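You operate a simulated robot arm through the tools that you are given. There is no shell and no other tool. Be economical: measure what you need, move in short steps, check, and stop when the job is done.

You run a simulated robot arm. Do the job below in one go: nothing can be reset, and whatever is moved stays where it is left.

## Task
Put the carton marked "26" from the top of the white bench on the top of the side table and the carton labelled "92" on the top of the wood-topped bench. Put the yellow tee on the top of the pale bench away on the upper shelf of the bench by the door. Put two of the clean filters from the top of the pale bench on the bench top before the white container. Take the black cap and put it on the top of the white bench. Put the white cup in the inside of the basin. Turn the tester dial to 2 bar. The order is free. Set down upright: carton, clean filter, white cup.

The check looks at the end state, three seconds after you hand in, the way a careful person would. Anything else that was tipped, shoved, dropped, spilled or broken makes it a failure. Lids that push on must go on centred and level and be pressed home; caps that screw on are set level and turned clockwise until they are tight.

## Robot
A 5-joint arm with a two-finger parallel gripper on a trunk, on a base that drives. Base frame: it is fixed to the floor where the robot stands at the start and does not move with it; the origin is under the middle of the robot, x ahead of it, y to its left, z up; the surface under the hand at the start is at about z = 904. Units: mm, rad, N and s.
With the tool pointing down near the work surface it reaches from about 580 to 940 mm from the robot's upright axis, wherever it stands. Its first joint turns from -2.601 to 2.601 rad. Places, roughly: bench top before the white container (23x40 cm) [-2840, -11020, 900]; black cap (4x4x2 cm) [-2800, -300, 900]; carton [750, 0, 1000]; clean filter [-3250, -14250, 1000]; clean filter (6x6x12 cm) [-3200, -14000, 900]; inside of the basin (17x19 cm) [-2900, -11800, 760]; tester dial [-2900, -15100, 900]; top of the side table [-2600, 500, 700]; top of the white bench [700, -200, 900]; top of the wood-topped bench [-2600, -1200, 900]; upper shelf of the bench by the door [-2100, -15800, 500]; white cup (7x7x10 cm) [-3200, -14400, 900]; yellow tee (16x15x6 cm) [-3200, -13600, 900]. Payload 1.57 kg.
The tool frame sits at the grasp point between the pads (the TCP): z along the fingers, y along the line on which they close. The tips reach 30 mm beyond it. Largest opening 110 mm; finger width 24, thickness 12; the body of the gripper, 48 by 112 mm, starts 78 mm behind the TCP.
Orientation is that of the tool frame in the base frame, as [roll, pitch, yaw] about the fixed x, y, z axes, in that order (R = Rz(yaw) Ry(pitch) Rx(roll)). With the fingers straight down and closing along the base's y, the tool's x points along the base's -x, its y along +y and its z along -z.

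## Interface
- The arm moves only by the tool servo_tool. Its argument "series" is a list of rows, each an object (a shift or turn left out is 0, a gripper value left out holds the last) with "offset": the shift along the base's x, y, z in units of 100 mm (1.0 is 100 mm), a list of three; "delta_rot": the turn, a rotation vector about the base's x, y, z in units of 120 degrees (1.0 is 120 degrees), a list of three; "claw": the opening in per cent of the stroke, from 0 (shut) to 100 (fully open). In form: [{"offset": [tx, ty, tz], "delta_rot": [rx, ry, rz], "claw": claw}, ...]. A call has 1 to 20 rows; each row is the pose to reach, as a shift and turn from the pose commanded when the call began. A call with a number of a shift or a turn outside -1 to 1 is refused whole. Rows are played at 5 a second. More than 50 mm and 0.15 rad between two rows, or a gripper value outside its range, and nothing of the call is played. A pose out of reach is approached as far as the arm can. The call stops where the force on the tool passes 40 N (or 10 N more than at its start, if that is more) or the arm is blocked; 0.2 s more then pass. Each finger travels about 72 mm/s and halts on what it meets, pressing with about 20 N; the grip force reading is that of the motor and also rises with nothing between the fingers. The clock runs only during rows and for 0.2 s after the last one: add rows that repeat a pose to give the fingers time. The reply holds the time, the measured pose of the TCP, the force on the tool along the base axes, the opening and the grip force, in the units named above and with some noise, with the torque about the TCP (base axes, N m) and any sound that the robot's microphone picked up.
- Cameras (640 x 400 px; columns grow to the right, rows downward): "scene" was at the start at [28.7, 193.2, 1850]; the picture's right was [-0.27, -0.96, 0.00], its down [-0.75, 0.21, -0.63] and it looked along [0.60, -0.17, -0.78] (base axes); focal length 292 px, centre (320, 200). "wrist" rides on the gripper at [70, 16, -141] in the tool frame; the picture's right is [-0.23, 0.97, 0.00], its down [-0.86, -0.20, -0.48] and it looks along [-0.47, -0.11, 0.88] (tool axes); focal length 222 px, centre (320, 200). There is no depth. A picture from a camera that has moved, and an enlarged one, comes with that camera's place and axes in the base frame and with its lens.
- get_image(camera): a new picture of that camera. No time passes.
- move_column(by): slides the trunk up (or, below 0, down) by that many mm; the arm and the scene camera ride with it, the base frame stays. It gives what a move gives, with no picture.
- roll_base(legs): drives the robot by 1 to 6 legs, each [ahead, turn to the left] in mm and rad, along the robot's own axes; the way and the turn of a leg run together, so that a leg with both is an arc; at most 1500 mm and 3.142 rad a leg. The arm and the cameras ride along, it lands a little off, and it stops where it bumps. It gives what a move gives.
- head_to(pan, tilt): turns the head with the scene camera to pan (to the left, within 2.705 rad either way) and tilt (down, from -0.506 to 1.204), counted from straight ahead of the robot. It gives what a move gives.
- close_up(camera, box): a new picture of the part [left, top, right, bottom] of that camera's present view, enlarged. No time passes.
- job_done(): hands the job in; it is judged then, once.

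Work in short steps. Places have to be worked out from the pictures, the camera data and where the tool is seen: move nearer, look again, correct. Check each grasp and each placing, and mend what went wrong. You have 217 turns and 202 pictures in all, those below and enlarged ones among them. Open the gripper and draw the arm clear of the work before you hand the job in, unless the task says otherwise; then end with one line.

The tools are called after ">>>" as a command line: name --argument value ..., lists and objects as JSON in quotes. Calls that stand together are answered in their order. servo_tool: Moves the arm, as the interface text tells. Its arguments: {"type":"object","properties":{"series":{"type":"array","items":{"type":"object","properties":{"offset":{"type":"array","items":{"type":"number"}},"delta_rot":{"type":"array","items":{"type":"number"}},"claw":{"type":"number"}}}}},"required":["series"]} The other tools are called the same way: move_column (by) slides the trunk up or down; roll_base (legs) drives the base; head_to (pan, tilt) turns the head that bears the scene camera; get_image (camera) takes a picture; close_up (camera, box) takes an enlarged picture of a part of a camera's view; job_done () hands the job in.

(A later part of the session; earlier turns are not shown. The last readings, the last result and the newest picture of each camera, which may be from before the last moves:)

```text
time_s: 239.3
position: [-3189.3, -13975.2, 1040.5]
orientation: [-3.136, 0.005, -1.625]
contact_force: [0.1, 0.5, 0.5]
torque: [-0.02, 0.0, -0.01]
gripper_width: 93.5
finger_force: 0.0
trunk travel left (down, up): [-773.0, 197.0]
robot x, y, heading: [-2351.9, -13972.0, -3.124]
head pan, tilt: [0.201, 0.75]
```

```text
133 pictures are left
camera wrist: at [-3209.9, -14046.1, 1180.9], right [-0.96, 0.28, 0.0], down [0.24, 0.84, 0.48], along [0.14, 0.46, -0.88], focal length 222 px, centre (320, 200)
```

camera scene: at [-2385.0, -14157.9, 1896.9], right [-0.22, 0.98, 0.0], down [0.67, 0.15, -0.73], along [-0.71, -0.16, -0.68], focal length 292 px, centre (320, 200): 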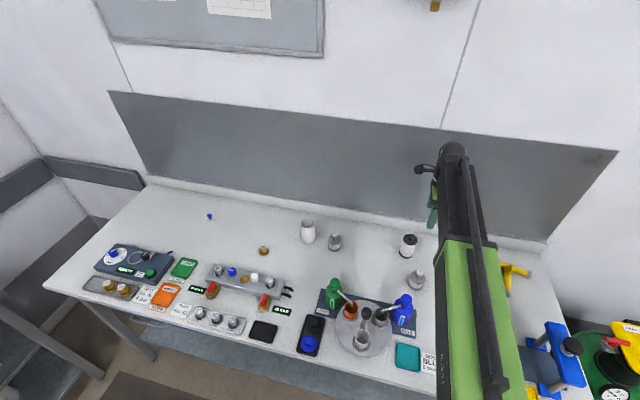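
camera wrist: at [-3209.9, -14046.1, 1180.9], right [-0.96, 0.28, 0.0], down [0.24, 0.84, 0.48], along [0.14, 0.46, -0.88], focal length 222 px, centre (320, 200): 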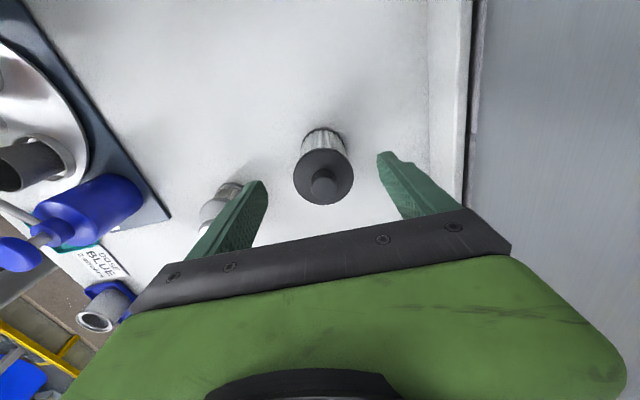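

Centred between the fingers. Descend 72 mm and grip.

>>> move_column --by -72

>>> servo_tool --series '[{"claw": 70}, {"claw": 55}, {"claw": 40}, {"claw": 40}, {"claw": 40}, {"claw": 40}]'

>>> get_image --camera "wrist"

```text
time_s: 240.4
position: [-3190.5, -13975.5, 967.2]
orientation: [-3.137, 0.006, -1.625]
contact_force: [-0.4, -0.3, 0.0]
torque: [0.01, -0.03, 0.0]
gripper_width: 93.5
finger_force: 0.1
trunk travel left (down, up): [-701.0, 269.0]
robot x, y, heading: [-2349.3, -13972.1, -3.125]
head pan, tilt: [0.201, 0.75]
```

```text
time_s: 241.8
position: [-3190.2, -13975.2, 969.7]
orientation: [-3.138, 0.006, -1.624]
contact_force: [-1.4, -1.1, 2.8]
torque: [0.04, 0.17, 0.02]
gripper_width: 55.1
finger_force: 20.1
trunk travel left (down, up): [-701.0, 269.0]
robot x, y, heading: [-2346.0, -13967.9, -3.126]
head pan, tilt: [0.201, 0.75]
```

```text
132 pictures are left
camera wrist: at [-3209.9, -14046.1, 1108.9], right [-0.96, 0.28, 0.0], down [0.24, 0.84, 0.48], along [0.14, 0.46, -0.88], focal length 222 px, centre (320, 200)
```

wrist: 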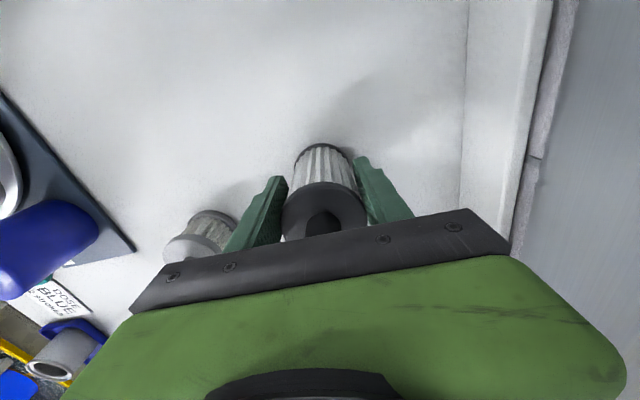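

Gripped. Lift, back off, and drive back to the sink bench, stopping at a distance to look before entering.

>>> move_column --by 215

>>> roll_base --legs '[[-600, 0], [0, -1.555], [1475, 0], [1475, 0], [0, 1.54]]'

>>> head_to --pan 0.0 --tilt 0.5

>>> get_image --camera "scene"

```text
time_s: 244.1
position: [-3189.5, -13975.1, 1183.1]
orientation: [-3.137, 0.005, -1.625]
contact_force: [0.8, -0.3, -2.2]
torque: [-0.01, 0.01, -0.01]
gripper_width: 55.1
finger_force: 19.9
trunk travel left (down, up): [-916.0, 54.0]
robot x, y, heading: [-2351.8, -13968.3, -3.129]
head pan, tilt: [0.201, 0.75]
```

```text
time_s: 268.5
position: [-2753.1, -11105.4, 1181.8]
orientation: [-3.139, 0.005, -1.603]
contact_force: [0.4, 0.6, -0.7]
torque: [-0.06, -0.04, 0.0]
gripper_width: 55.4
finger_force: 19.8
trunk travel left (down, up): [-916.0, 54.0]
robot x, y, heading: [-1917.5, -11105.2, -3.113]
head pan, tilt: [0.201, 0.75]
```

```text
time_s: 269.2
position: [-2753.1, -11107.2, 1182.8]
orientation: [-3.139, 0.005, -1.601]
contact_force: [-0.3, 0.3, -1.1]
torque: [-0.03, -0.01, -0.01]
gripper_width: 55.2
finger_force: 20.2
trunk travel left (down, up): [-916.0, 54.0]
robot x, y, heading: [-1914.9, -11104.4, -3.116]
head pan, tilt: [0.0, 0.499]
```

```text
131 pictures are left
camera scene: at [-1956.3, -11278.5, 1921.6], right [-0.03, 1.0, 0.0], down [0.48, 0.01, -0.88], along [-0.88, -0.03, -0.48], focal length 292 px, centre (320, 200)
```

scene: 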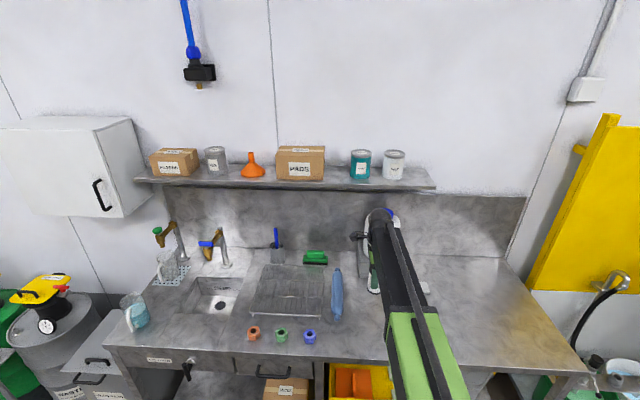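

>>> get_image --camera "wrist"

>>> head_to --pan -0.45 --tilt 0.65

>>> get_image --camera "scene"

```text
130 pictures are left
camera wrist: at [-2772.3, -11178.5, 1323.5], right [-0.97, 0.26, 0.0], down [0.22, 0.85, 0.48], along [0.13, 0.47, -0.88], focal length 222 px, centre (320, 200)
```

wrist: 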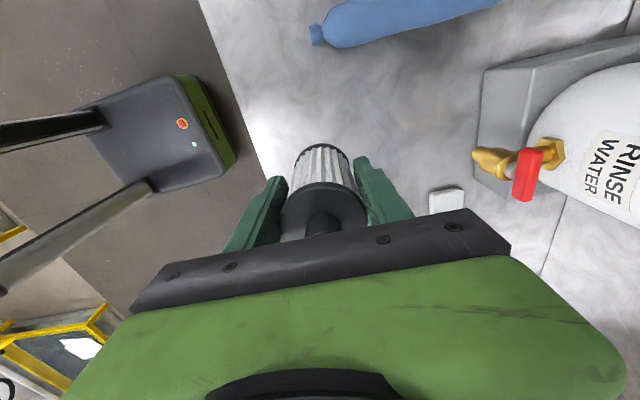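

```text
time_s: 270.1
position: [-2753.0, -11106.8, 1182.5]
orientation: [-3.138, 0.005, -1.601]
contact_force: [-0.4, -0.1, -1.0]
torque: [-0.03, -0.02, 0.02]
gripper_width: 55.6
finger_force: 20.6
trunk travel left (down, up): [-916.0, 54.0]
robot x, y, heading: [-1916.2, -11106.8, -3.117]
head pan, tilt: [-0.45, 0.649]
```

```text
129 pictures are left
camera scene: at [-1944.3, -11239.5, 1908.5], right [0.41, 0.91, 0.0], down [0.55, -0.25, -0.8], along [-0.73, 0.33, -0.6], focal length 292 px, centre (320, 200)
```

scene: 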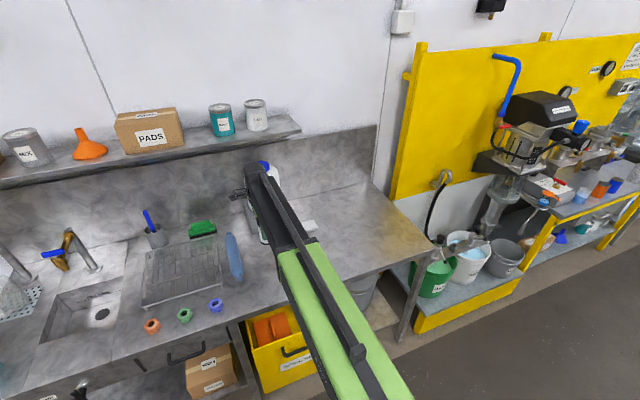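

The spot before the rinse-water container is clear. Drive forward 65 mm and shift to (-2820,-11080).

>>> roll_base --legs '[[65, 0]]'

>>> servo_tool --series '[{"offset": [0, 0.15, 0]}, {"offset": [0, 0.27, 0]}, {"offset": [0, 0.27, 0]}]'

>>> move_column --by -190

>>> get_image --camera "wrist"

```text
time_s: 271.1
position: [-2819.3, -11109.5, 1181.9]
orientation: [-3.136, 0.004, -1.601]
contact_force: [-0.7, -0.5, -2.6]
torque: [-0.01, -0.02, -0.02]
gripper_width: 55.4
finger_force: 19.4
trunk travel left (down, up): [-916.0, 54.0]
robot x, y, heading: [-1980.0, -11112.9, -3.114]
head pan, tilt: [-0.45, 0.649]
```

```text
time_s: 271.9
position: [-2818.4, -11081.5, 1181.3]
orientation: [-3.138, 0.006, -1.602]
contact_force: [0.0, 0.6, -1.7]
torque: [0.02, -0.02, -0.01]
gripper_width: 55.2
finger_force: 20.4
trunk travel left (down, up): [-916.0, 54.0]
robot x, y, heading: [-1981.8, -11106.9, -3.11]
head pan, tilt: [-0.45, 0.649]
```

```text
time_s: 274.0
position: [-2818.9, -11083.0, 992.1]
orientation: [-3.138, 0.005, -1.603]
contact_force: [-0.1, 0.1, -1.1]
torque: [-0.01, -0.01, -0.01]
gripper_width: 55.4
finger_force: 20.5
trunk travel left (down, up): [-726.0, 244.0]
robot x, y, heading: [-1979.0, -11109.0, -3.108]
head pan, tilt: [-0.45, 0.649]
```

```text
128 pictures are left
camera wrist: at [-2836.9, -11153.3, 1133.8], right [-0.97, 0.26, 0.0], down [0.22, 0.85, 0.48], along [0.13, 0.47, -0.88], focal length 222 px, centre (320, 200)
```

wrist: 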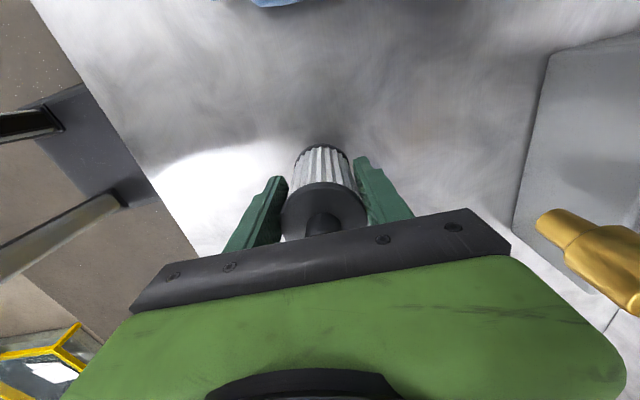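

>>> move_column --by -15

>>> move_column --by -4

>>> move_column --by -3

```text
time_s: 274.6
position: [-2816.9, -11081.9, 978.5]
orientation: [-3.139, 0.008, -1.603]
contact_force: [-0.3, 0.2, -1.6]
torque: [-0.02, -0.01, 0.01]
gripper_width: 55.4
finger_force: 20.0
trunk travel left (down, up): [-711.0, 259.0]
robot x, y, heading: [-1975.2, -11107.8, -3.113]
head pan, tilt: [-0.45, 0.649]
```

```text
time_s: 275.2
position: [-2819.0, -11081.5, 974.7]
orientation: [-3.138, 0.006, -1.603]
contact_force: [-0.3, 0.5, -1.4]
torque: [-0.02, -0.01, -0.01]
gripper_width: 55.4
finger_force: 19.9
trunk travel left (down, up): [-707.0, 263.0]
robot x, y, heading: [-1976.6, -11108.1, -3.108]
head pan, tilt: [-0.45, 0.649]
```

```text
time_s: 275.7
position: [-2819.1, -11081.5, 971.7]
orientation: [-3.136, 0.005, -1.603]
contact_force: [-0.6, -0.2, -2.0]
torque: [-0.03, -0.03, -0.01]
gripper_width: 55.3
finger_force: 20.1
trunk travel left (down, up): [-704.0, 266.0]
robot x, y, heading: [-1981.1, -11109.1, -3.108]
head pan, tilt: [-0.45, 0.649]
```

>>> move_column --by -2

>>> move_column --by -2

>>> move_column --by -2

```text
time_s: 276.2
position: [-2816.9, -11082.7, 969.0]
orientation: [-3.139, 0.005, -1.602]
contact_force: [-0.1, -0.2, -0.7]
torque: [0.02, 0.04, 0.01]
gripper_width: 55.1
finger_force: 19.6
trunk travel left (down, up): [-702.0, 268.0]
robot x, y, heading: [-1979.2, -11104.8, -3.114]
head pan, tilt: [-0.45, 0.649]
```

```text
time_s: 276.7
position: [-2818.4, -11081.7, 968.9]
orientation: [-3.14, 0.004, -1.603]
contact_force: [-5.3, 0.8, 14.8]
torque: [0.1, 0.25, 0.09]
gripper_width: 55.5
finger_force: 19.9
trunk travel left (down, up): [-700.0, 270.0]
robot x, y, heading: [-1980.8, -11109.8, -3.112]
head pan, tilt: [-0.45, 0.649]
```

```text
time_s: 277.2
position: [-2815.9, -11082.0, 966.0]
orientation: [-3.14, 0.005, -1.603]
contact_force: [-3.3, 0.6, 16.1]
torque: [0.14, 0.24, 0.06]
gripper_width: 55.3
finger_force: 20.3
trunk travel left (down, up): [-698.0, 272.0]
robot x, y, heading: [-1981.1, -11106.6, -3.109]
head pan, tilt: [-0.45, 0.649]
```

The filter stands on the bench. Release, rise, check.

>>> servo_tool --series '[{"claw": 60}, {"claw": 75}, {"claw": 90}, {"claw": 90}]'

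>>> move_column --by 215

>>> get_image --camera "wrist"

```text
time_s: 278.2
position: [-2818.3, -11082.2, 964.6]
orientation: [-3.137, 0.005, -1.604]
contact_force: [-0.2, -0.4, 0.2]
torque: [-0.02, 0.01, -0.02]
gripper_width: 99.2
finger_force: 0.0
trunk travel left (down, up): [-698.0, 272.0]
robot x, y, heading: [-1981.9, -11111.3, -3.113]
head pan, tilt: [-0.45, 0.649]
```

```text
time_s: 280.5
position: [-2818.5, -11083.2, 1179.8]
orientation: [-3.136, 0.005, -1.601]
contact_force: [0.8, 0.3, 0.4]
torque: [0.0, -0.01, -0.02]
gripper_width: 99.0
finger_force: 0.0
trunk travel left (down, up): [-913.0, 57.0]
robot x, y, heading: [-1979.7, -11108.1, -3.111]
head pan, tilt: [-0.45, 0.649]
```

```text
127 pictures are left
camera wrist: at [-2836.8, -11153.4, 1320.7], right [-0.97, 0.26, 0.0], down [0.22, 0.85, 0.48], along [0.13, 0.47, -0.88], focal length 222 px, centre (320, 200)
```

wrist: 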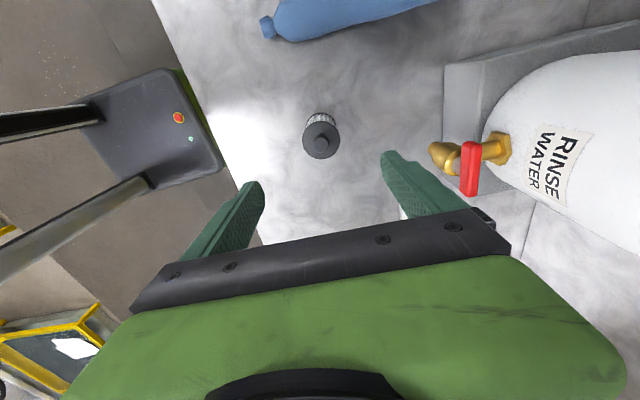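

Filter 1 stands upright. Drive back to the pale bench for No. 57.

>>> roll_base --legs '[[-300, 0], [0, 1.471], [1500, 0], [1500, 0], [160, 0], [0, -1.5]]'

>>> head_to --pan 0.2 --tilt 0.7

>>> get_image --camera "scene"

```text
time_s: 305.0
position: [-2568.0, -14255.0, 1178.8]
orientation: [-3.138, 0.007, -1.571]
contact_force: [0.6, -0.7, -0.5]
torque: [0.01, -0.01, -0.01]
gripper_width: 99.1
finger_force: 0.1
trunk travel left (down, up): [-913.0, 57.0]
robot x, y, heading: [-1727.1, -14234.8, -3.077]
head pan, tilt: [-0.45, 0.649]
```

```text
time_s: 306.1
position: [-2566.5, -14252.4, 1181.7]
orientation: [-3.138, 0.006, -1.574]
contact_force: [-0.4, -0.2, -0.6]
torque: [-0.04, 0.02, 0.0]
gripper_width: 99.0
finger_force: 0.1
trunk travel left (down, up): [-913.0, 57.0]
robot x, y, heading: [-1724.3, -14236.1, -3.08]
head pan, tilt: [0.201, 0.7]
```

```text
126 pictures are left
camera scene: at [-1754.2, -14424.4, 1901.1], right [-0.26, 0.97, 0.0], down [0.62, 0.17, -0.77], along [-0.74, -0.2, -0.64], focal length 292 px, centre (320, 200)
```

scene: 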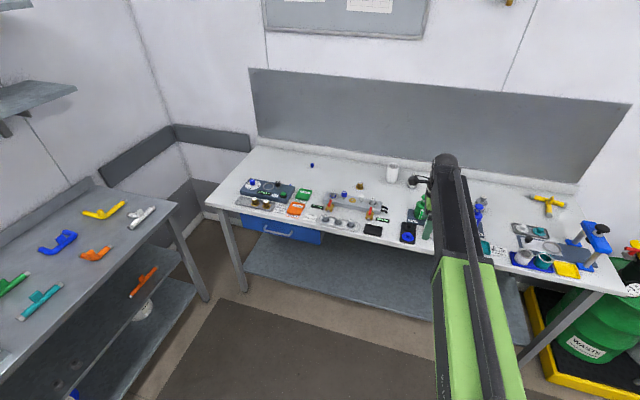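

>>> roll_base --legs '[[570, 0]]'

>>> get_image --camera "wrist"

>>> get_image --camera "scene"

```text
time_s: 309.4
position: [-3148.1, -14279.4, 1180.1]
orientation: [-3.139, 0.005, -1.583]
contact_force: [-0.1, -0.4, -0.5]
torque: [0.01, -0.03, -0.01]
gripper_width: 99.0
finger_force: 0.2
trunk travel left (down, up): [-913.0, 57.0]
robot x, y, heading: [-2310.2, -14270.9, -3.089]
head pan, tilt: [0.201, 0.7]
```

```text
125 pictures are left
camera wrist: at [-3165.0, -14351.0, 1320.2], right [-0.97, 0.24, 0.0], down [0.21, 0.85, 0.48], along [0.12, 0.47, -0.88], focal length 222 px, centre (320, 200)
```

wrist: 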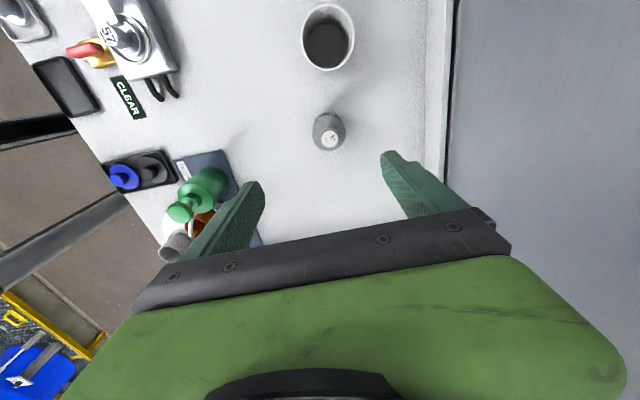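

```text
124 pictures are left
camera scene: at [-2337.4, -14459.7, 1901.1], right [-0.25, 0.97, 0.0], down [0.62, 0.16, -0.76], along [-0.74, -0.19, -0.64], focal length 292 px, centre (320, 200)
```

scene: 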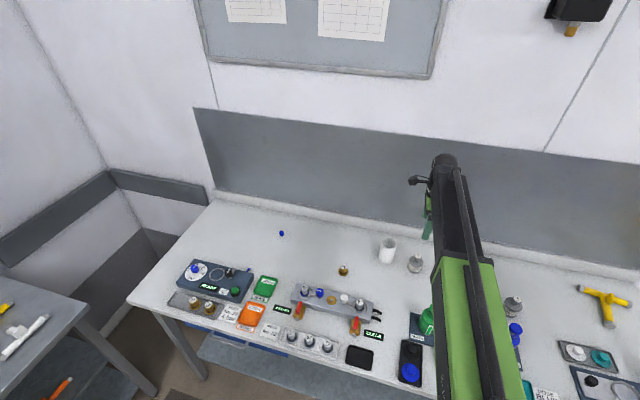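

No. 57 is at about (-3160,-14281). Shift and descend partway.

>>> servo_tool --series '[{"offset": [-0.11, -0.02, 0]}, {"offset": [-0.11, -0.02, 0]}]'

>>> move_column --by -140

>>> get_image --camera "wrist"

```text
time_s: 310.0
position: [-3155.9, -14282.6, 1180.1]
orientation: [-3.14, 0.005, -1.583]
contact_force: [-0.3, -0.3, -1.4]
torque: [0.01, 0.0, 0.0]
gripper_width: 98.8
finger_force: 0.1
trunk travel left (down, up): [-913.0, 57.0]
robot x, y, heading: [-2309.9, -14272.4, -3.086]
head pan, tilt: [0.201, 0.7]
```

```text
time_s: 311.6
position: [-3157.4, -14280.4, 1039.9]
orientation: [-3.14, 0.004, -1.582]
contact_force: [0.5, 0.4, 0.3]
torque: [0.02, 0.0, 0.01]
gripper_width: 98.8
finger_force: 0.1
trunk travel left (down, up): [-773.0, 197.0]
robot x, y, heading: [-2309.0, -14269.3, -3.09]
head pan, tilt: [0.201, 0.7]
```

```text
123 pictures are left
camera wrist: at [-3174.9, -14353.0, 1180.9], right [-0.97, 0.24, 0.0], down [0.21, 0.85, 0.48], along [0.12, 0.47, -0.88], focal length 222 px, centre (320, 200)
```

wrist: 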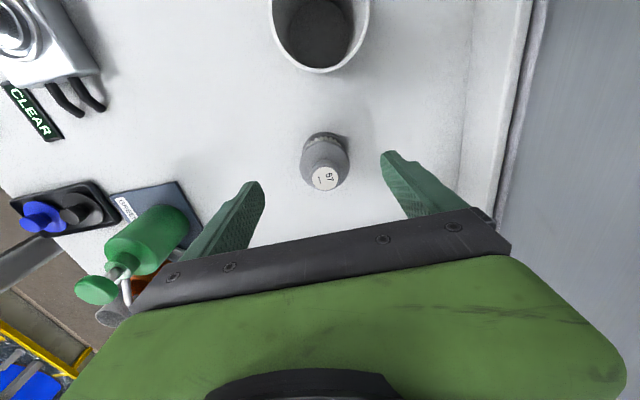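

Aligned. Knob top is near z≈1009, so grip with TCP ≈ 953.

>>> move_column --by -87

>>> servo_tool --series '[{"offset": [-0.03, 0, 0], "claw": 75}, {"offset": [-0.03, 0, 0], "claw": 60}, {"offset": [-0.03, 0, 0], "claw": 45}, {"offset": [-0.03, 0, 0], "claw": 35}, {"offset": [-0.03, 0, 0], "claw": 35}, {"offset": [-0.03, 0, 0], "claw": 35}]'

>>> get_image --camera "wrist"

```text
time_s: 312.9
position: [-3157.6, -14282.0, 954.5]
orientation: [-3.139, 0.005, -1.584]
contact_force: [0.0, 0.8, -0.6]
torque: [0.0, 0.01, -0.01]
gripper_width: 99.0
finger_force: 0.1
trunk travel left (down, up): [-686.0, 284.0]
robot x, y, heading: [-2309.0, -14271.2, -3.088]
head pan, tilt: [0.201, 0.7]
```

```text
time_s: 314.2
position: [-3160.3, -14281.4, 953.9]
orientation: [-3.138, 0.004, -1.582]
contact_force: [-1.0, 0.7, 0.7]
torque: [0.01, 0.05, 0.01]
gripper_width: 54.1
finger_force: 19.8
trunk travel left (down, up): [-686.0, 284.0]
robot x, y, heading: [-2309.4, -14272.4, -3.091]
head pan, tilt: [0.201, 0.7]
```

```text
122 pictures are left
camera wrist: at [-3177.7, -14352.7, 1093.9], right [-0.97, 0.24, 0.0], down [0.21, 0.85, 0.48], along [0.12, 0.47, -0.88], focal length 222 px, centre (320, 200)
```

wrist: 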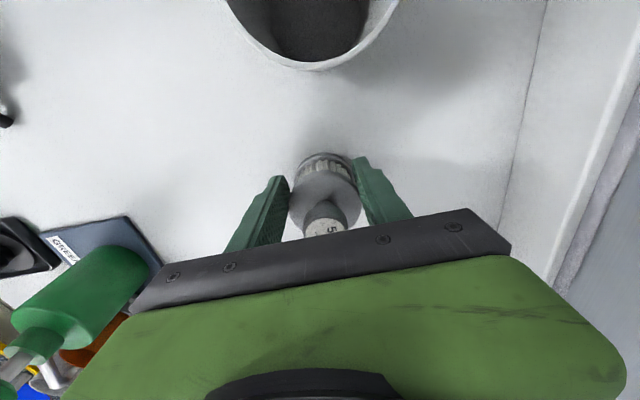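

Gripped. Lift and carry to the rinse-water spot.

>>> move_column --by 230

>>> roll_base --legs '[[-550, 0], [0, -1.579], [1500, 0], [1500, 0], [235, 0], [0, 1.527]]'

>>> get_image --camera "wrist"

```text
time_s: 316.7
position: [-3159.7, -14281.5, 1181.8]
orientation: [-3.139, 0.004, -1.581]
contact_force: [-0.4, 0.5, -0.6]
torque: [-0.01, 0.0, 0.03]
gripper_width: 53.9
finger_force: 20.5
trunk travel left (down, up): [-916.0, 54.0]
robot x, y, heading: [-2309.6, -14269.0, -3.093]
head pan, tilt: [0.201, 0.7]
```

```text
time_s: 342.9
position: [-2865.4, -10978.2, 1180.4]
orientation: [-3.135, 0.008, -1.616]
contact_force: [-0.9, -0.5, -1.2]
torque: [0.01, -0.06, -0.03]
gripper_width: 54.1
finger_force: 19.9
trunk travel left (down, up): [-916.0, 54.0]
robot x, y, heading: [-2012.1, -11020.6, -3.125]
head pan, tilt: [0.201, 0.7]
```

```text
121 pictures are left
camera wrist: at [-2885.4, -11049.3, 1321.9], right [-0.96, 0.27, 0.0], down [0.24, 0.84, 0.49], along [0.13, 0.47, -0.87], focal length 222 px, centre (320, 200)
```

wrist: 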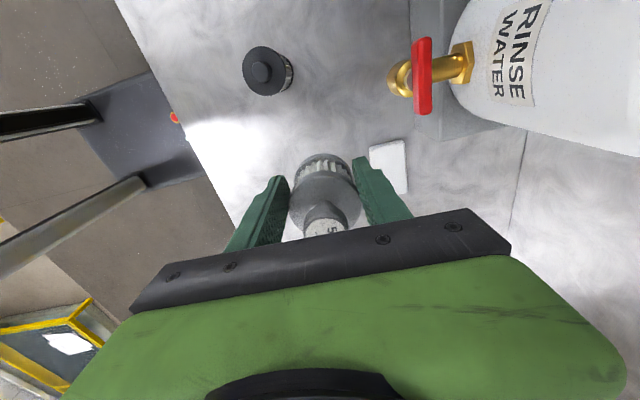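

Shift x by +45 mm to (-2820,-10976) and lower.

>>> servo_tool --series '[{"offset": [0.25, 0, 0]}, {"offset": [0.45, 0.02, 0]}, {"offset": [0.45, 0.02, 0]}]'

>>> move_column --by -210

>>> move_column --by -12

>>> move_column --by -3

```text
time_s: 343.7
position: [-2817.6, -10976.7, 1182.3]
orientation: [-3.138, 0.005, -1.617]
contact_force: [-0.2, -0.2, -0.7]
torque: [0.02, 0.02, -0.01]
gripper_width: 54.1
finger_force: 20.1
trunk travel left (down, up): [-916.0, 54.0]
robot x, y, heading: [-2008.0, -11020.4, -3.128]
head pan, tilt: [0.201, 0.7]
```

```text
time_s: 345.9
position: [-2817.0, -10975.9, 973.2]
orientation: [-3.138, 0.005, -1.616]
contact_force: [0.0, 0.7, -1.0]
torque: [-0.01, 0.05, 0.02]
gripper_width: 54.1
finger_force: 19.9
trunk travel left (down, up): [-706.0, 264.0]
robot x, y, heading: [-2012.7, -11017.4, -3.132]
head pan, tilt: [0.201, 0.7]
```

```text
time_s: 346.5
position: [-2817.5, -10975.9, 960.2]
orientation: [-3.137, 0.005, -1.616]
contact_force: [0.3, -0.4, -0.8]
torque: [-0.01, -0.02, 0.01]
gripper_width: 53.8
finger_force: 19.9
trunk travel left (down, up): [-694.0, 276.0]
robot x, y, heading: [-2010.6, -11017.8, -3.133]
head pan, tilt: [0.201, 0.7]
```

```text
time_s: 347.0
position: [-2817.9, -10976.4, 958.9]
orientation: [-3.138, 0.005, -1.616]
contact_force: [0.5, 1.0, -0.6]
torque: [-0.01, 0.0, 0.01]
gripper_width: 53.7
finger_force: 19.5
trunk travel left (down, up): [-691.0, 279.0]
robot x, y, heading: [-2007.4, -11019.2, -3.126]
head pan, tilt: [0.201, 0.7]
```

>>> move_column --by -3

>>> move_column --by -2

>>> move_column --by -2

```text
time_s: 347.6
position: [-2818.0, -10974.7, 955.3]
orientation: [-3.138, 0.006, -1.615]
contact_force: [-0.4, 0.8, -1.0]
torque: [-0.02, -0.04, 0.01]
gripper_width: 53.8
finger_force: 20.0
trunk travel left (down, up): [-688.0, 282.0]
robot x, y, heading: [-2005.7, -11017.0, -3.133]
head pan, tilt: [0.201, 0.7]
```

```text
time_s: 348.1
position: [-2818.2, -10975.0, 952.4]
orientation: [-3.139, 0.004, -1.617]
contact_force: [0.2, -0.4, 1.5]
torque: [-0.01, 0.02, 0.02]
gripper_width: 53.7
finger_force: 20.4
trunk travel left (down, up): [-686.0, 284.0]
robot x, y, heading: [-2009.8, -11019.1, -3.132]
head pan, tilt: [0.201, 0.7]
```

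```text
time_s: 348.6
position: [-2817.8, -10975.0, 952.3]
orientation: [-3.14, 0.005, -1.616]
contact_force: [-5.7, 0.1, 17.9]
torque: [0.24, 0.22, 0.11]
gripper_width: 54.2
finger_force: 19.8
trunk travel left (down, up): [-684.0, 286.0]
robot x, y, heading: [-2013.6, -11017.1, -3.128]
head pan, tilt: [0.201, 0.7]
```

Contact. Release and rise.

>>> servo_tool --series '[{"claw": 60}, {"claw": 75}, {"claw": 90}, {"claw": 90}]'

>>> move_column --by 230

>>> get_image --camera "wrist"

>>> head_to --pan 0.3 --tilt 0.75

>>> get_image --camera "scene"

```text
time_s: 349.6
position: [-2817.2, -10975.1, 951.1]
orientation: [-3.137, 0.005, -1.617]
contact_force: [-0.4, 0.4, 0.3]
torque: [-0.03, -0.05, 0.01]
gripper_width: 99.1
finger_force: 0.1
trunk travel left (down, up): [-684.0, 286.0]
robot x, y, heading: [-2009.4, -11016.3, -3.137]
head pan, tilt: [0.201, 0.7]
```

```text
time_s: 352.0
position: [-2817.7, -10975.6, 1180.1]
orientation: [-3.138, 0.006, -1.616]
contact_force: [-0.2, 0.0, 0.9]
torque: [0.04, 0.01, 0.02]
gripper_width: 99.0
finger_force: 0.1
trunk travel left (down, up): [-914.0, 56.0]
robot x, y, heading: [-2009.0, -11021.5, -3.132]
head pan, tilt: [0.201, 0.7]
```

```text
120 pictures are left
camera wrist: at [-2837.4, -11046.2, 1321.8], right [-0.96, 0.27, 0.0], down [0.24, 0.84, 0.48], along [0.13, 0.46, -0.88], focal length 222 px, centre (320, 200)
```

wrist: 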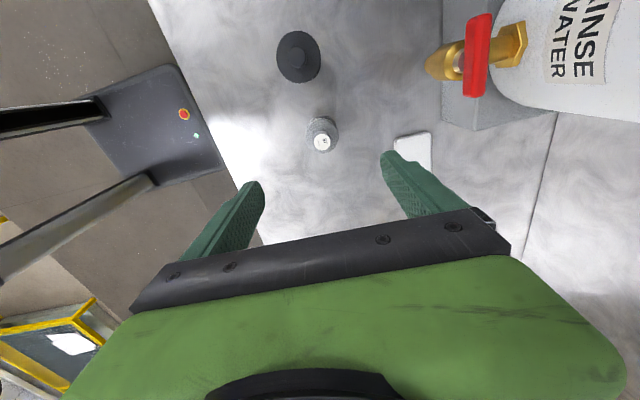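

```text
time_s: 352.7
position: [-2818.3, -10975.9, 1180.5]
orientation: [-3.137, 0.005, -1.616]
contact_force: [1.3, 0.0, 0.2]
torque: [0.03, 0.03, 0.03]
gripper_width: 99.0
finger_force: 0.1
trunk travel left (down, up): [-914.0, 56.0]
robot x, y, heading: [-2012.2, -11018.5, -3.129]
head pan, tilt: [0.3, 0.75]
```

```text
119 pictures are left
camera scene: at [-2042.2, -11215.6, 1897.9], right [-0.31, 0.95, 0.0], down [0.65, 0.21, -0.73], along [-0.7, -0.22, -0.68], focal length 292 px, centre (320, 200)
```

scene: 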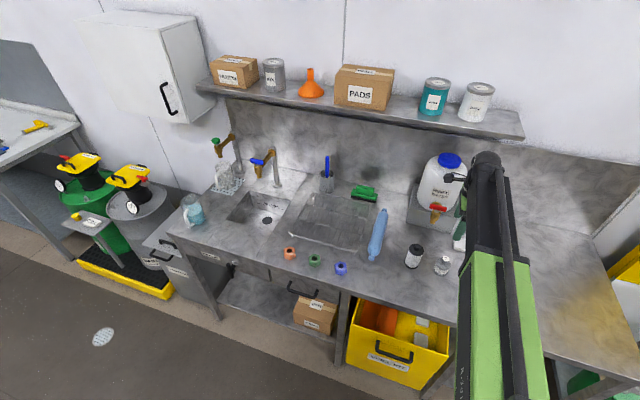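

Both filters stand before the container. Next, the white cup: drive back to the pale bench.

>>> roll_base --legs '[[-320, 0], [0, 1.49], [1500, 0], [1500, 0], [340, 0], [0, -1.52]]'

>>> get_image --camera "scene"

```text
time_s: 377.8
position: [-2850.5, -14188.0, 1181.1]
orientation: [-3.136, 0.007, -1.693]
contact_force: [0.0, -0.4, 0.1]
torque: [0.08, 0.0, 0.02]
gripper_width: 99.0
finger_force: 0.1
trunk travel left (down, up): [-914.0, 56.0]
robot x, y, heading: [-2052.1, -14272.2, 3.079]
head pan, tilt: [0.3, 0.75]
```

```text
118 pictures are left
camera scene: at [-2094.3, -14467.3, 1897.5], right [-0.24, 0.97, 0.0], down [0.66, 0.16, -0.73], along [-0.71, -0.17, -0.68], focal length 292 px, centre (320, 200)
```

scene: 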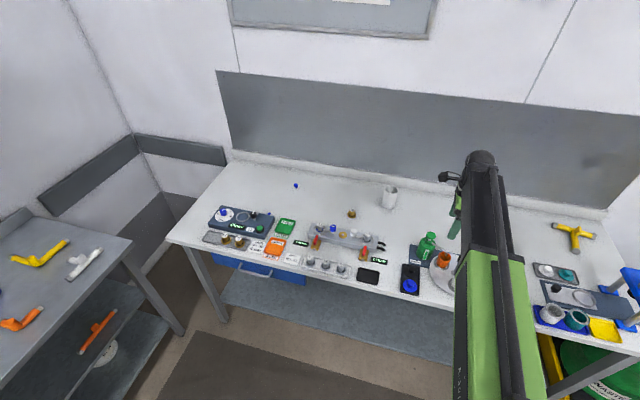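

Turn 0.2 left and advance toward the cup.

>>> roll_base --legs '[[0, 0.2], [270, 0]]'

>>> get_image --camera "wrist"

```text
time_s: 380.5
position: [-3123.3, -14390.6, 1181.1]
orientation: [-3.138, 0.007, -1.49]
contact_force: [-0.1, -0.8, -0.1]
torque: [0.0, -0.02, -0.02]
gripper_width: 99.0
finger_force: 0.0
trunk travel left (down, up): [-914.0, 56.0]
robot x, y, heading: [-2318.0, -14305.2, -3.001]
head pan, tilt: [0.3, 0.75]
```

```text
117 pictures are left
camera wrist: at [-3133.6, -14463.3, 1320.7], right [-0.99, 0.15, 0.0], down [0.13, 0.87, 0.48], along [0.07, 0.48, -0.88], focal length 222 px, centre (320, 200)
```

wrist: 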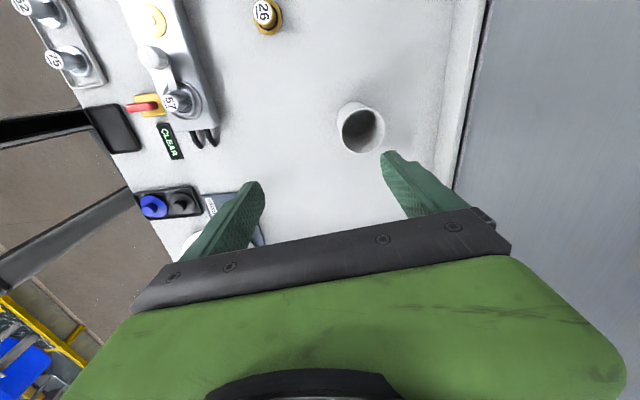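

Cup computes to (-3182,-14393). Move over it; I'll grip high (TCP≈978) to ease lowering into the basin.

>>> servo_tool --series '[{"offset": [-0.3, -0.01, 0]}, {"offset": [-0.59, -0.02, 0]}, {"offset": [-0.59, -0.02, 0]}]'

>>> move_column --by -110

>>> get_image --camera "wrist"

```text
time_s: 381.3
position: [-3179.5, -14392.0, 1181.5]
orientation: [-3.138, 0.005, -1.489]
contact_force: [-0.5, 0.0, -0.3]
torque: [0.0, -0.03, -0.01]
gripper_width: 99.1
finger_force: 0.1
trunk travel left (down, up): [-914.0, 56.0]
robot x, y, heading: [-2316.2, -14305.8, -3.001]
head pan, tilt: [0.3, 0.75]
```

```text
time_s: 382.7
position: [-3180.5, -14392.0, 1071.2]
orientation: [-3.138, 0.005, -1.489]
contact_force: [0.6, -0.1, 0.0]
torque: [0.02, -0.02, -0.01]
gripper_width: 99.2
finger_force: 0.1
trunk travel left (down, up): [-804.0, 166.0]
robot x, y, heading: [-2316.0, -14305.2, -3.0]
head pan, tilt: [0.3, 0.75]
```

```text
116 pictures are left
camera wrist: at [-3190.6, -14464.9, 1211.9], right [-0.99, 0.15, 0.0], down [0.13, 0.87, 0.48], along [0.07, 0.48, -0.88], focal length 222 px, centre (320, 200)
```

wrist: 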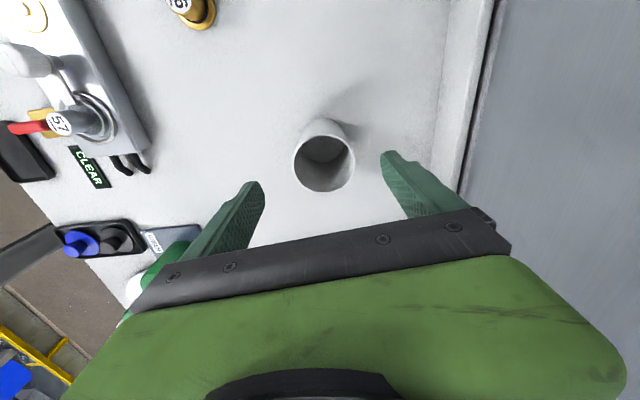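

Centred. Descend and grip.

>>> move_column --by -93

>>> servo_tool --series '[{"claw": 80}, {"claw": 70}, {"claw": 60}, {"claw": 55}, {"claw": 55}, {"claw": 55}]'

>>> get_image --camera "wrist"

```text
time_s: 384.0
position: [-3180.2, -14392.4, 977.6]
orientation: [-3.138, 0.006, -1.488]
contact_force: [-0.7, 0.1, -0.7]
torque: [0.03, -0.01, 0.04]
gripper_width: 98.8
finger_force: 0.0
trunk travel left (down, up): [-711.0, 259.0]
robot x, y, heading: [-2320.6, -14303.7, -2.999]
head pan, tilt: [0.3, 0.75]
```

```text
time_s: 385.4
position: [-3180.6, -14392.8, 977.0]
orientation: [-3.138, 0.006, -1.489]
contact_force: [-0.3, -0.1, 1.0]
torque: [0.0, 0.05, -0.01]
gripper_width: 61.8
finger_force: 8.1
trunk travel left (down, up): [-711.0, 259.0]
robot x, y, heading: [-2320.5, -14308.0, -2.999]
head pan, tilt: [0.3, 0.75]
```

```text
115 pictures are left
camera wrist: at [-3190.6, -14464.9, 1118.8], right [-0.99, 0.15, 0.0], down [0.13, 0.87, 0.48], along [0.07, 0.48, -0.88], focal length 222 px, centre (320, 200)
```

wrist: 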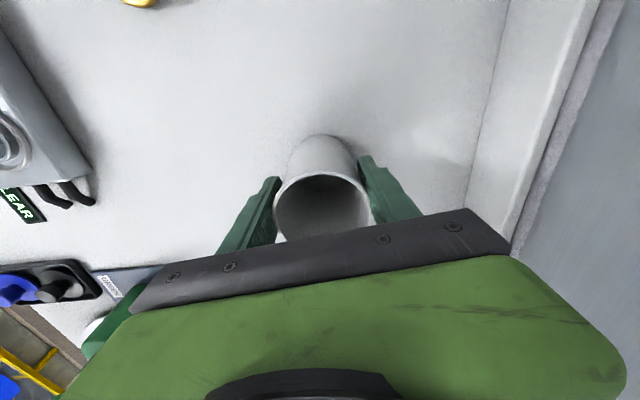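

Squeeze fully and lift.

>>> servo_tool --series '[{"claw": 45}, {"claw": 45}, {"claw": 45}]'

>>> move_column --by 210

```text
time_s: 386.2
position: [-3180.7, -14391.6, 978.7]
orientation: [-3.139, 0.004, -1.489]
contact_force: [0.2, -0.1, 0.2]
torque: [0.03, 0.08, 0.03]
gripper_width: 61.2
finger_force: 20.0
trunk travel left (down, up): [-711.0, 259.0]
robot x, y, heading: [-2319.7, -14305.5, -2.998]
head pan, tilt: [0.3, 0.75]
```

```text
time_s: 388.4
position: [-3179.5, -14392.7, 1187.4]
orientation: [-3.138, 0.005, -1.488]
contact_force: [-0.6, -0.4, 0.4]
torque: [0.02, -0.03, -0.02]
gripper_width: 61.6
finger_force: 20.1
trunk travel left (down, up): [-921.0, 49.0]
robot x, y, heading: [-2318.6, -14311.2, -2.995]
head pan, tilt: [0.3, 0.75]
```

Carry the cup to the basin, about (-2895,-11790).

>>> roll_base --legs '[[-550, 0], [0, -1.641], [1200, 0], [1200, 0], [0, 1.497]]'

>>> head_to --pan 0.3 --tilt 0.8

>>> get_image --camera "scene"

>>> get_image --camera "wrist"

```text
time_s: 410.7
position: [-2867.5, -11798.8, 1188.0]
orientation: [-3.137, 0.004, -1.598]
contact_force: [0.1, 1.0, -0.1]
torque: [-0.08, -0.02, 0.02]
gripper_width: 60.2
finger_force: 20.2
trunk travel left (down, up): [-921.0, 49.0]
robot x, y, heading: [-2003.2, -11831.0, -3.115]
head pan, tilt: [0.3, 0.75]
```

```text
time_s: 411.4
position: [-2868.1, -11800.2, 1188.6]
orientation: [-3.138, 0.006, -1.6]
contact_force: [-0.4, -0.2, -0.2]
torque: [0.02, -0.01, 0.03]
gripper_width: 60.2
finger_force: 20.5
trunk travel left (down, up): [-921.0, 49.0]
robot x, y, heading: [-2002.4, -11827.4, -3.12]
head pan, tilt: [0.3, 0.799]
```

```text
114 pictures are left
camera scene: at [-2028.4, -12023.6, 1900.8], right [-0.32, 0.95, 0.0], down [0.68, 0.23, -0.7], along [-0.66, -0.22, -0.72], focal length 292 px, centre (320, 200)
```

scene: 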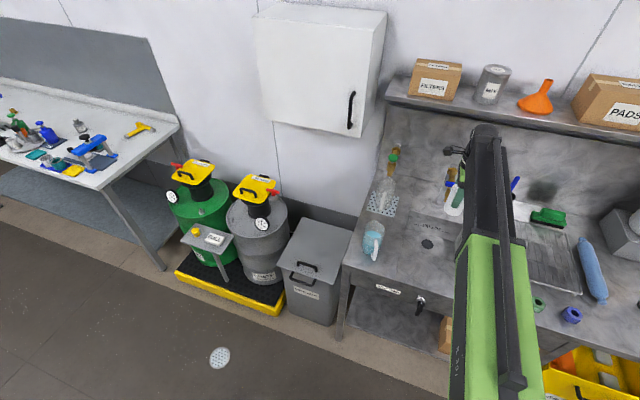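

```text
113 pictures are left
camera wrist: at [-2886.4, -11871.9, 1328.9], right [-0.97, 0.25, 0.0], down [0.22, 0.85, 0.48], along [0.12, 0.47, -0.88], focal length 222 px, centre (320, 200)
```

wrist: 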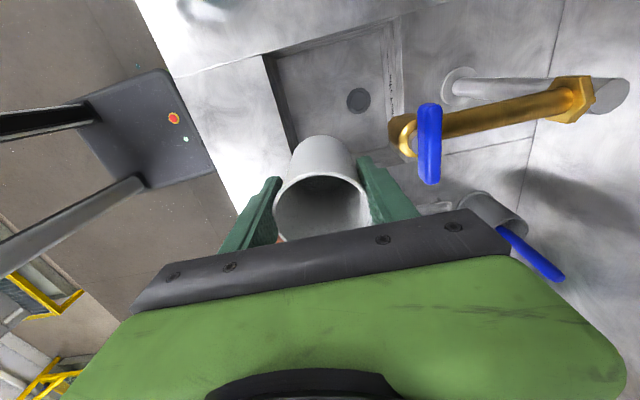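

The tap spout overhangs the back of the basin near x≈-2957. I'll turn the gripper to close along y (slim in x) and target (-2880,-11815), clear of the tap.

>>> servo_tool --series '[{"offset": [-0.02, -0.02, 0], "delta_rot": [0, 0, 0.07]}, {"offset": [-0.04, -0.04, 0], "delta_rot": [0, 0, 0.14]}, {"offset": [-0.06, -0.06, 0], "delta_rot": [0, 0, 0.21]}, {"offset": [-0.08, -0.08, 0], "delta_rot": [0, 0, 0.28]}, {"offset": [-0.1, -0.1, 0], "delta_rot": [0, 0, 0.35]}, {"offset": [-0.12, -0.12, 0], "delta_rot": [0, 0, 0.42]}, {"offset": [-0.12, -0.14, 0], "delta_rot": [0, 0, 0.49]}, {"offset": [-0.12, -0.15, 0], "delta_rot": [0, 0, 0.56]}, {"offset": [-0.12, -0.15, 0], "delta_rot": [0, 0, 0.63]}, {"offset": [-0.12, -0.15, 0], "delta_rot": [0, 0, 0.7]}, {"offset": [-0.12, -0.15, 0], "delta_rot": [0, 0, 0.76]}, {"offset": [-0.12, -0.15, 0], "delta_rot": [0, 0, 0.76]}]'

>>> get_image --camera "wrist"

```text
time_s: 414.0
position: [-2880.2, -11815.1, 1188.9]
orientation: [-3.138, 0.004, -0.007]
contact_force: [-0.7, 0.1, -0.5]
torque: [0.01, -0.02, 0.0]
gripper_width: 60.1
finger_force: 20.6
trunk travel left (down, up): [-921.0, 49.0]
robot x, y, heading: [-2004.2, -11827.6, -3.117]
head pan, tilt: [0.3, 0.799]
```

```text
112 pictures are left
camera wrist: at [-2809.6, -11833.1, 1328.8], right [-0.23, -0.97, 0.0], down [-0.85, 0.2, 0.48], along [-0.47, 0.11, -0.88], focal length 222 px, centre (320, 200)
```

wrist: 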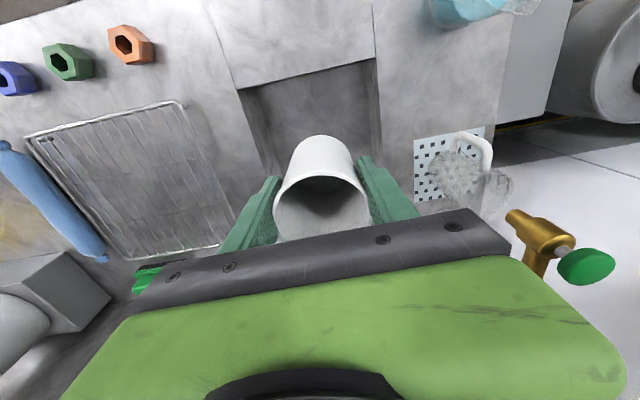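

Two-view estimate: tap spout tip at about (-2953,-11795, z≈1100+). Shift the cup to (-2866,-11838) for ample clearance, then lower in stages.

>>> servo_tool --series '[{"offset": [0.07, -0.12, 0]}, {"offset": [0.14, -0.23, 0]}, {"offset": [0.14, -0.23, 0]}]'

>>> move_column --by -180

>>> get_image --camera "wrist"

>>> get_image --camera "scene"

```text
time_s: 414.8
position: [-2868.2, -11839.1, 1188.6]
orientation: [-3.138, 0.007, -0.007]
contact_force: [-0.1, 0.0, -0.8]
torque: [-0.04, 0.03, 0.02]
gripper_width: 60.0
finger_force: 20.4
trunk travel left (down, up): [-921.0, 49.0]
robot x, y, heading: [-2002.9, -11822.6, -3.118]
head pan, tilt: [0.3, 0.799]
```

```text
time_s: 416.8
position: [-2865.9, -11838.7, 1007.8]
orientation: [-3.138, 0.005, -0.009]
contact_force: [0.2, -0.3, 0.7]
torque: [0.01, -0.03, -0.01]
gripper_width: 60.2
finger_force: 19.4
trunk travel left (down, up): [-741.0, 229.0]
robot x, y, heading: [-1998.6, -11826.0, -3.117]
head pan, tilt: [0.3, 0.799]
```

```text
111 pictures are left
camera wrist: at [-2796.0, -11856.5, 1148.9], right [-0.23, -0.97, 0.0], down [-0.85, 0.2, 0.48], along [-0.47, 0.11, -0.88], focal length 222 px, centre (320, 200)
```

wrist: 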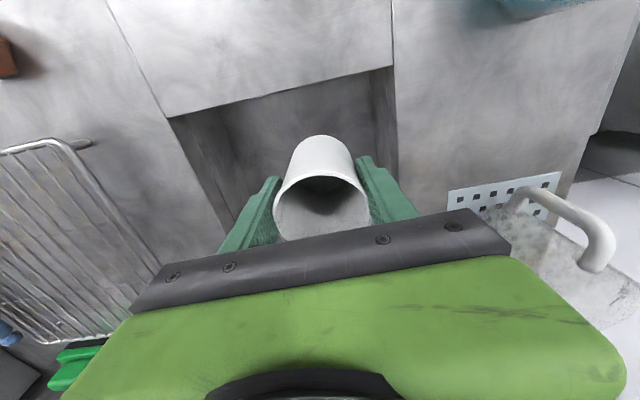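

```text
110 pictures are left
camera scene: at [-2028.6, -12022.9, 1720.9], right [-0.32, 0.95, 0.0], down [0.68, 0.23, -0.7], along [-0.66, -0.22, -0.72], focal length 292 px, centre (320, 200)
```

scene: 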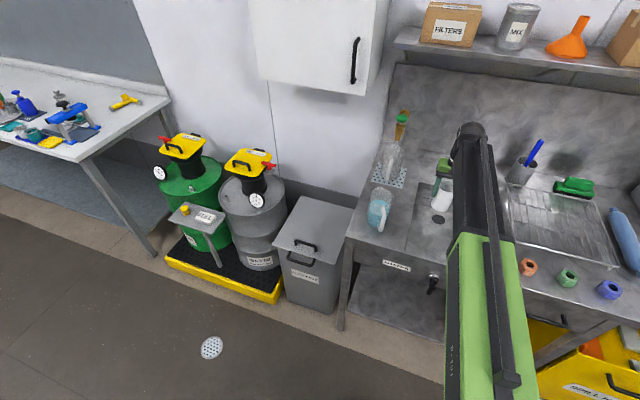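

Clear. Lower into the basin.

>>> move_column --by -100

>>> get_image --camera "wrist"

>>> get_image --camera "scene"

```text
time_s: 418.1
position: [-2866.4, -11838.0, 908.0]
orientation: [-3.139, 0.007, -0.006]
contact_force: [-0.7, 0.5, -0.5]
torque: [0.04, -0.03, -0.02]
gripper_width: 59.7
finger_force: 20.2
trunk travel left (down, up): [-641.0, 329.0]
robot x, y, heading: [-2000.6, -11828.1, -3.113]
head pan, tilt: [0.3, 0.799]
```

```text
109 pictures are left
camera wrist: at [-2796.0, -11856.5, 1048.9], right [-0.23, -0.97, 0.0], down [-0.85, 0.2, 0.48], along [-0.47, 0.11, -0.88], focal length 222 px, centre (320, 200)
```

wrist: 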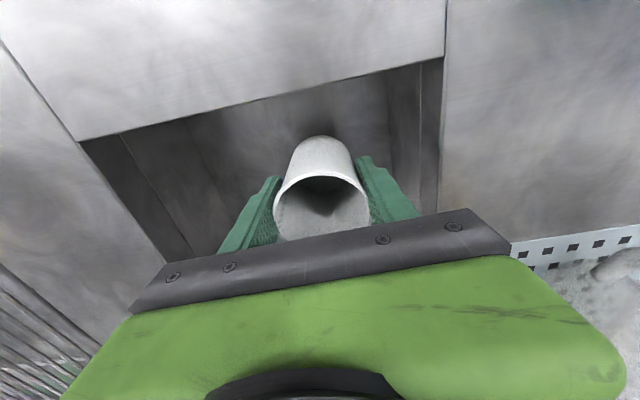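

```text
108 pictures are left
camera scene: at [-2028.6, -12022.9, 1620.9], right [-0.32, 0.95, 0.0], down [0.68, 0.23, -0.7], along [-0.66, -0.22, -0.72], focal length 292 px, centre (320, 200)
```

scene: 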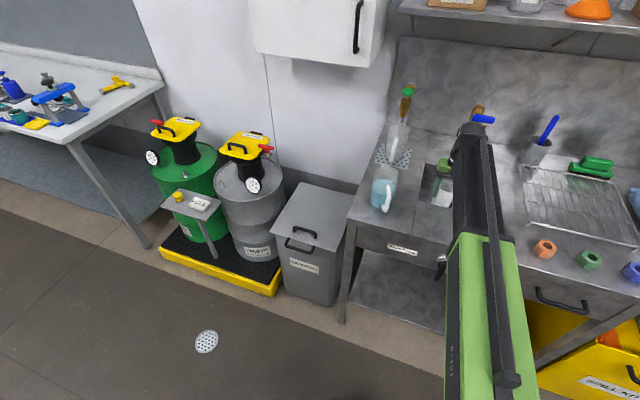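

>>> move_column --by -58

>>> move_column --by -6

>>> move_column --by -4

>>> move_column --by -3

```text
time_s: 419.1
position: [-2866.2, -11840.0, 850.3]
orientation: [-3.138, 0.005, -0.009]
contact_force: [1.2, 0.0, 0.1]
torque: [0.0, -0.03, 0.01]
gripper_width: 60.0
finger_force: 20.4
trunk travel left (down, up): [-583.0, 387.0]
robot x, y, heading: [-2001.8, -11826.8, -3.119]
head pan, tilt: [0.3, 0.799]
```

```text
time_s: 419.6
position: [-2866.0, -11838.9, 844.3]
orientation: [-3.14, 0.006, -0.006]
contact_force: [-0.7, 0.1, 13.2]
torque: [-0.14, -0.04, -0.01]
gripper_width: 59.6
finger_force: 20.1
trunk travel left (down, up): [-577.0, 393.0]
robot x, y, heading: [-2000.2, -11828.9, -3.115]
head pan, tilt: [0.3, 0.799]
```

```text
time_s: 420.2
position: [-2865.6, -11837.6, 840.9]
orientation: [-3.139, 0.005, -0.007]
contact_force: [1.1, -1.8, 13.5]
torque: [-0.13, -0.03, 0.01]
gripper_width: 59.6
finger_force: 20.1
trunk travel left (down, up): [-573.0, 397.0]
robot x, y, heading: [-2002.4, -11824.7, -3.114]
head pan, tilt: [0.3, 0.799]
```

```text
time_s: 420.7
position: [-2864.9, -11837.7, 837.4]
orientation: [-3.138, 0.007, -0.004]
contact_force: [0.3, -0.9, 13.7]
torque: [-0.13, 0.01, 0.0]
gripper_width: 59.8
finger_force: 19.9
trunk travel left (down, up): [-570.0, 400.0]
robot x, y, heading: [-2000.6, -11826.2, -3.117]
head pan, tilt: [0.3, 0.799]
```

The cup touched the basin floor (~z 771) and is resting. Open slightly and rise.

>>> servo_tool --series '[{"claw": 60}, {"claw": 70}, {"claw": 70}, {"claw": 70}]'

>>> move_column --by 120

>>> get_image --camera "wrist"

```text
time_s: 421.7
position: [-2867.1, -11838.2, 837.0]
orientation: [-3.139, 0.005, -0.007]
contact_force: [-0.4, 0.0, 0.7]
torque: [0.0, -0.06, 0.01]
gripper_width: 76.8
finger_force: 0.0
trunk travel left (down, up): [-570.0, 400.0]
robot x, y, heading: [-1999.4, -11829.9, -3.118]
head pan, tilt: [0.3, 0.799]
```

```text
time_s: 423.2
position: [-2866.6, -11838.0, 956.7]
orientation: [-3.139, 0.004, -0.007]
contact_force: [-0.8, -0.1, 0.4]
torque: [-0.01, -0.01, -0.02]
gripper_width: 77.0
finger_force: 0.1
trunk travel left (down, up): [-690.0, 280.0]
robot x, y, heading: [-1999.6, -11830.2, -3.113]
head pan, tilt: [0.3, 0.799]
```

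```text
107 pictures are left
camera wrist: at [-2796.0, -11856.6, 1097.7], right [-0.23, -0.97, 0.0], down [-0.85, 0.2, 0.48], along [-0.47, 0.11, -0.88], focal length 222 px, centre (320, 200)
```

wrist: 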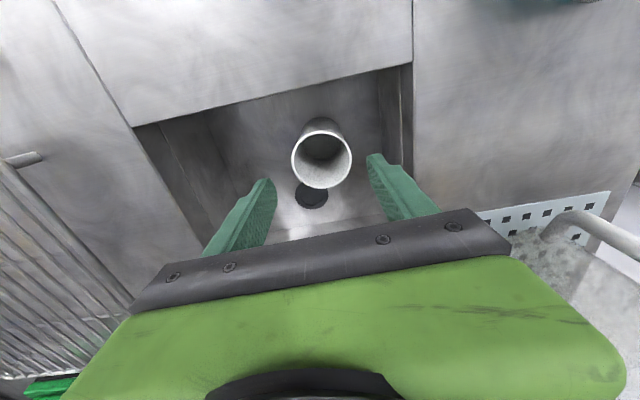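

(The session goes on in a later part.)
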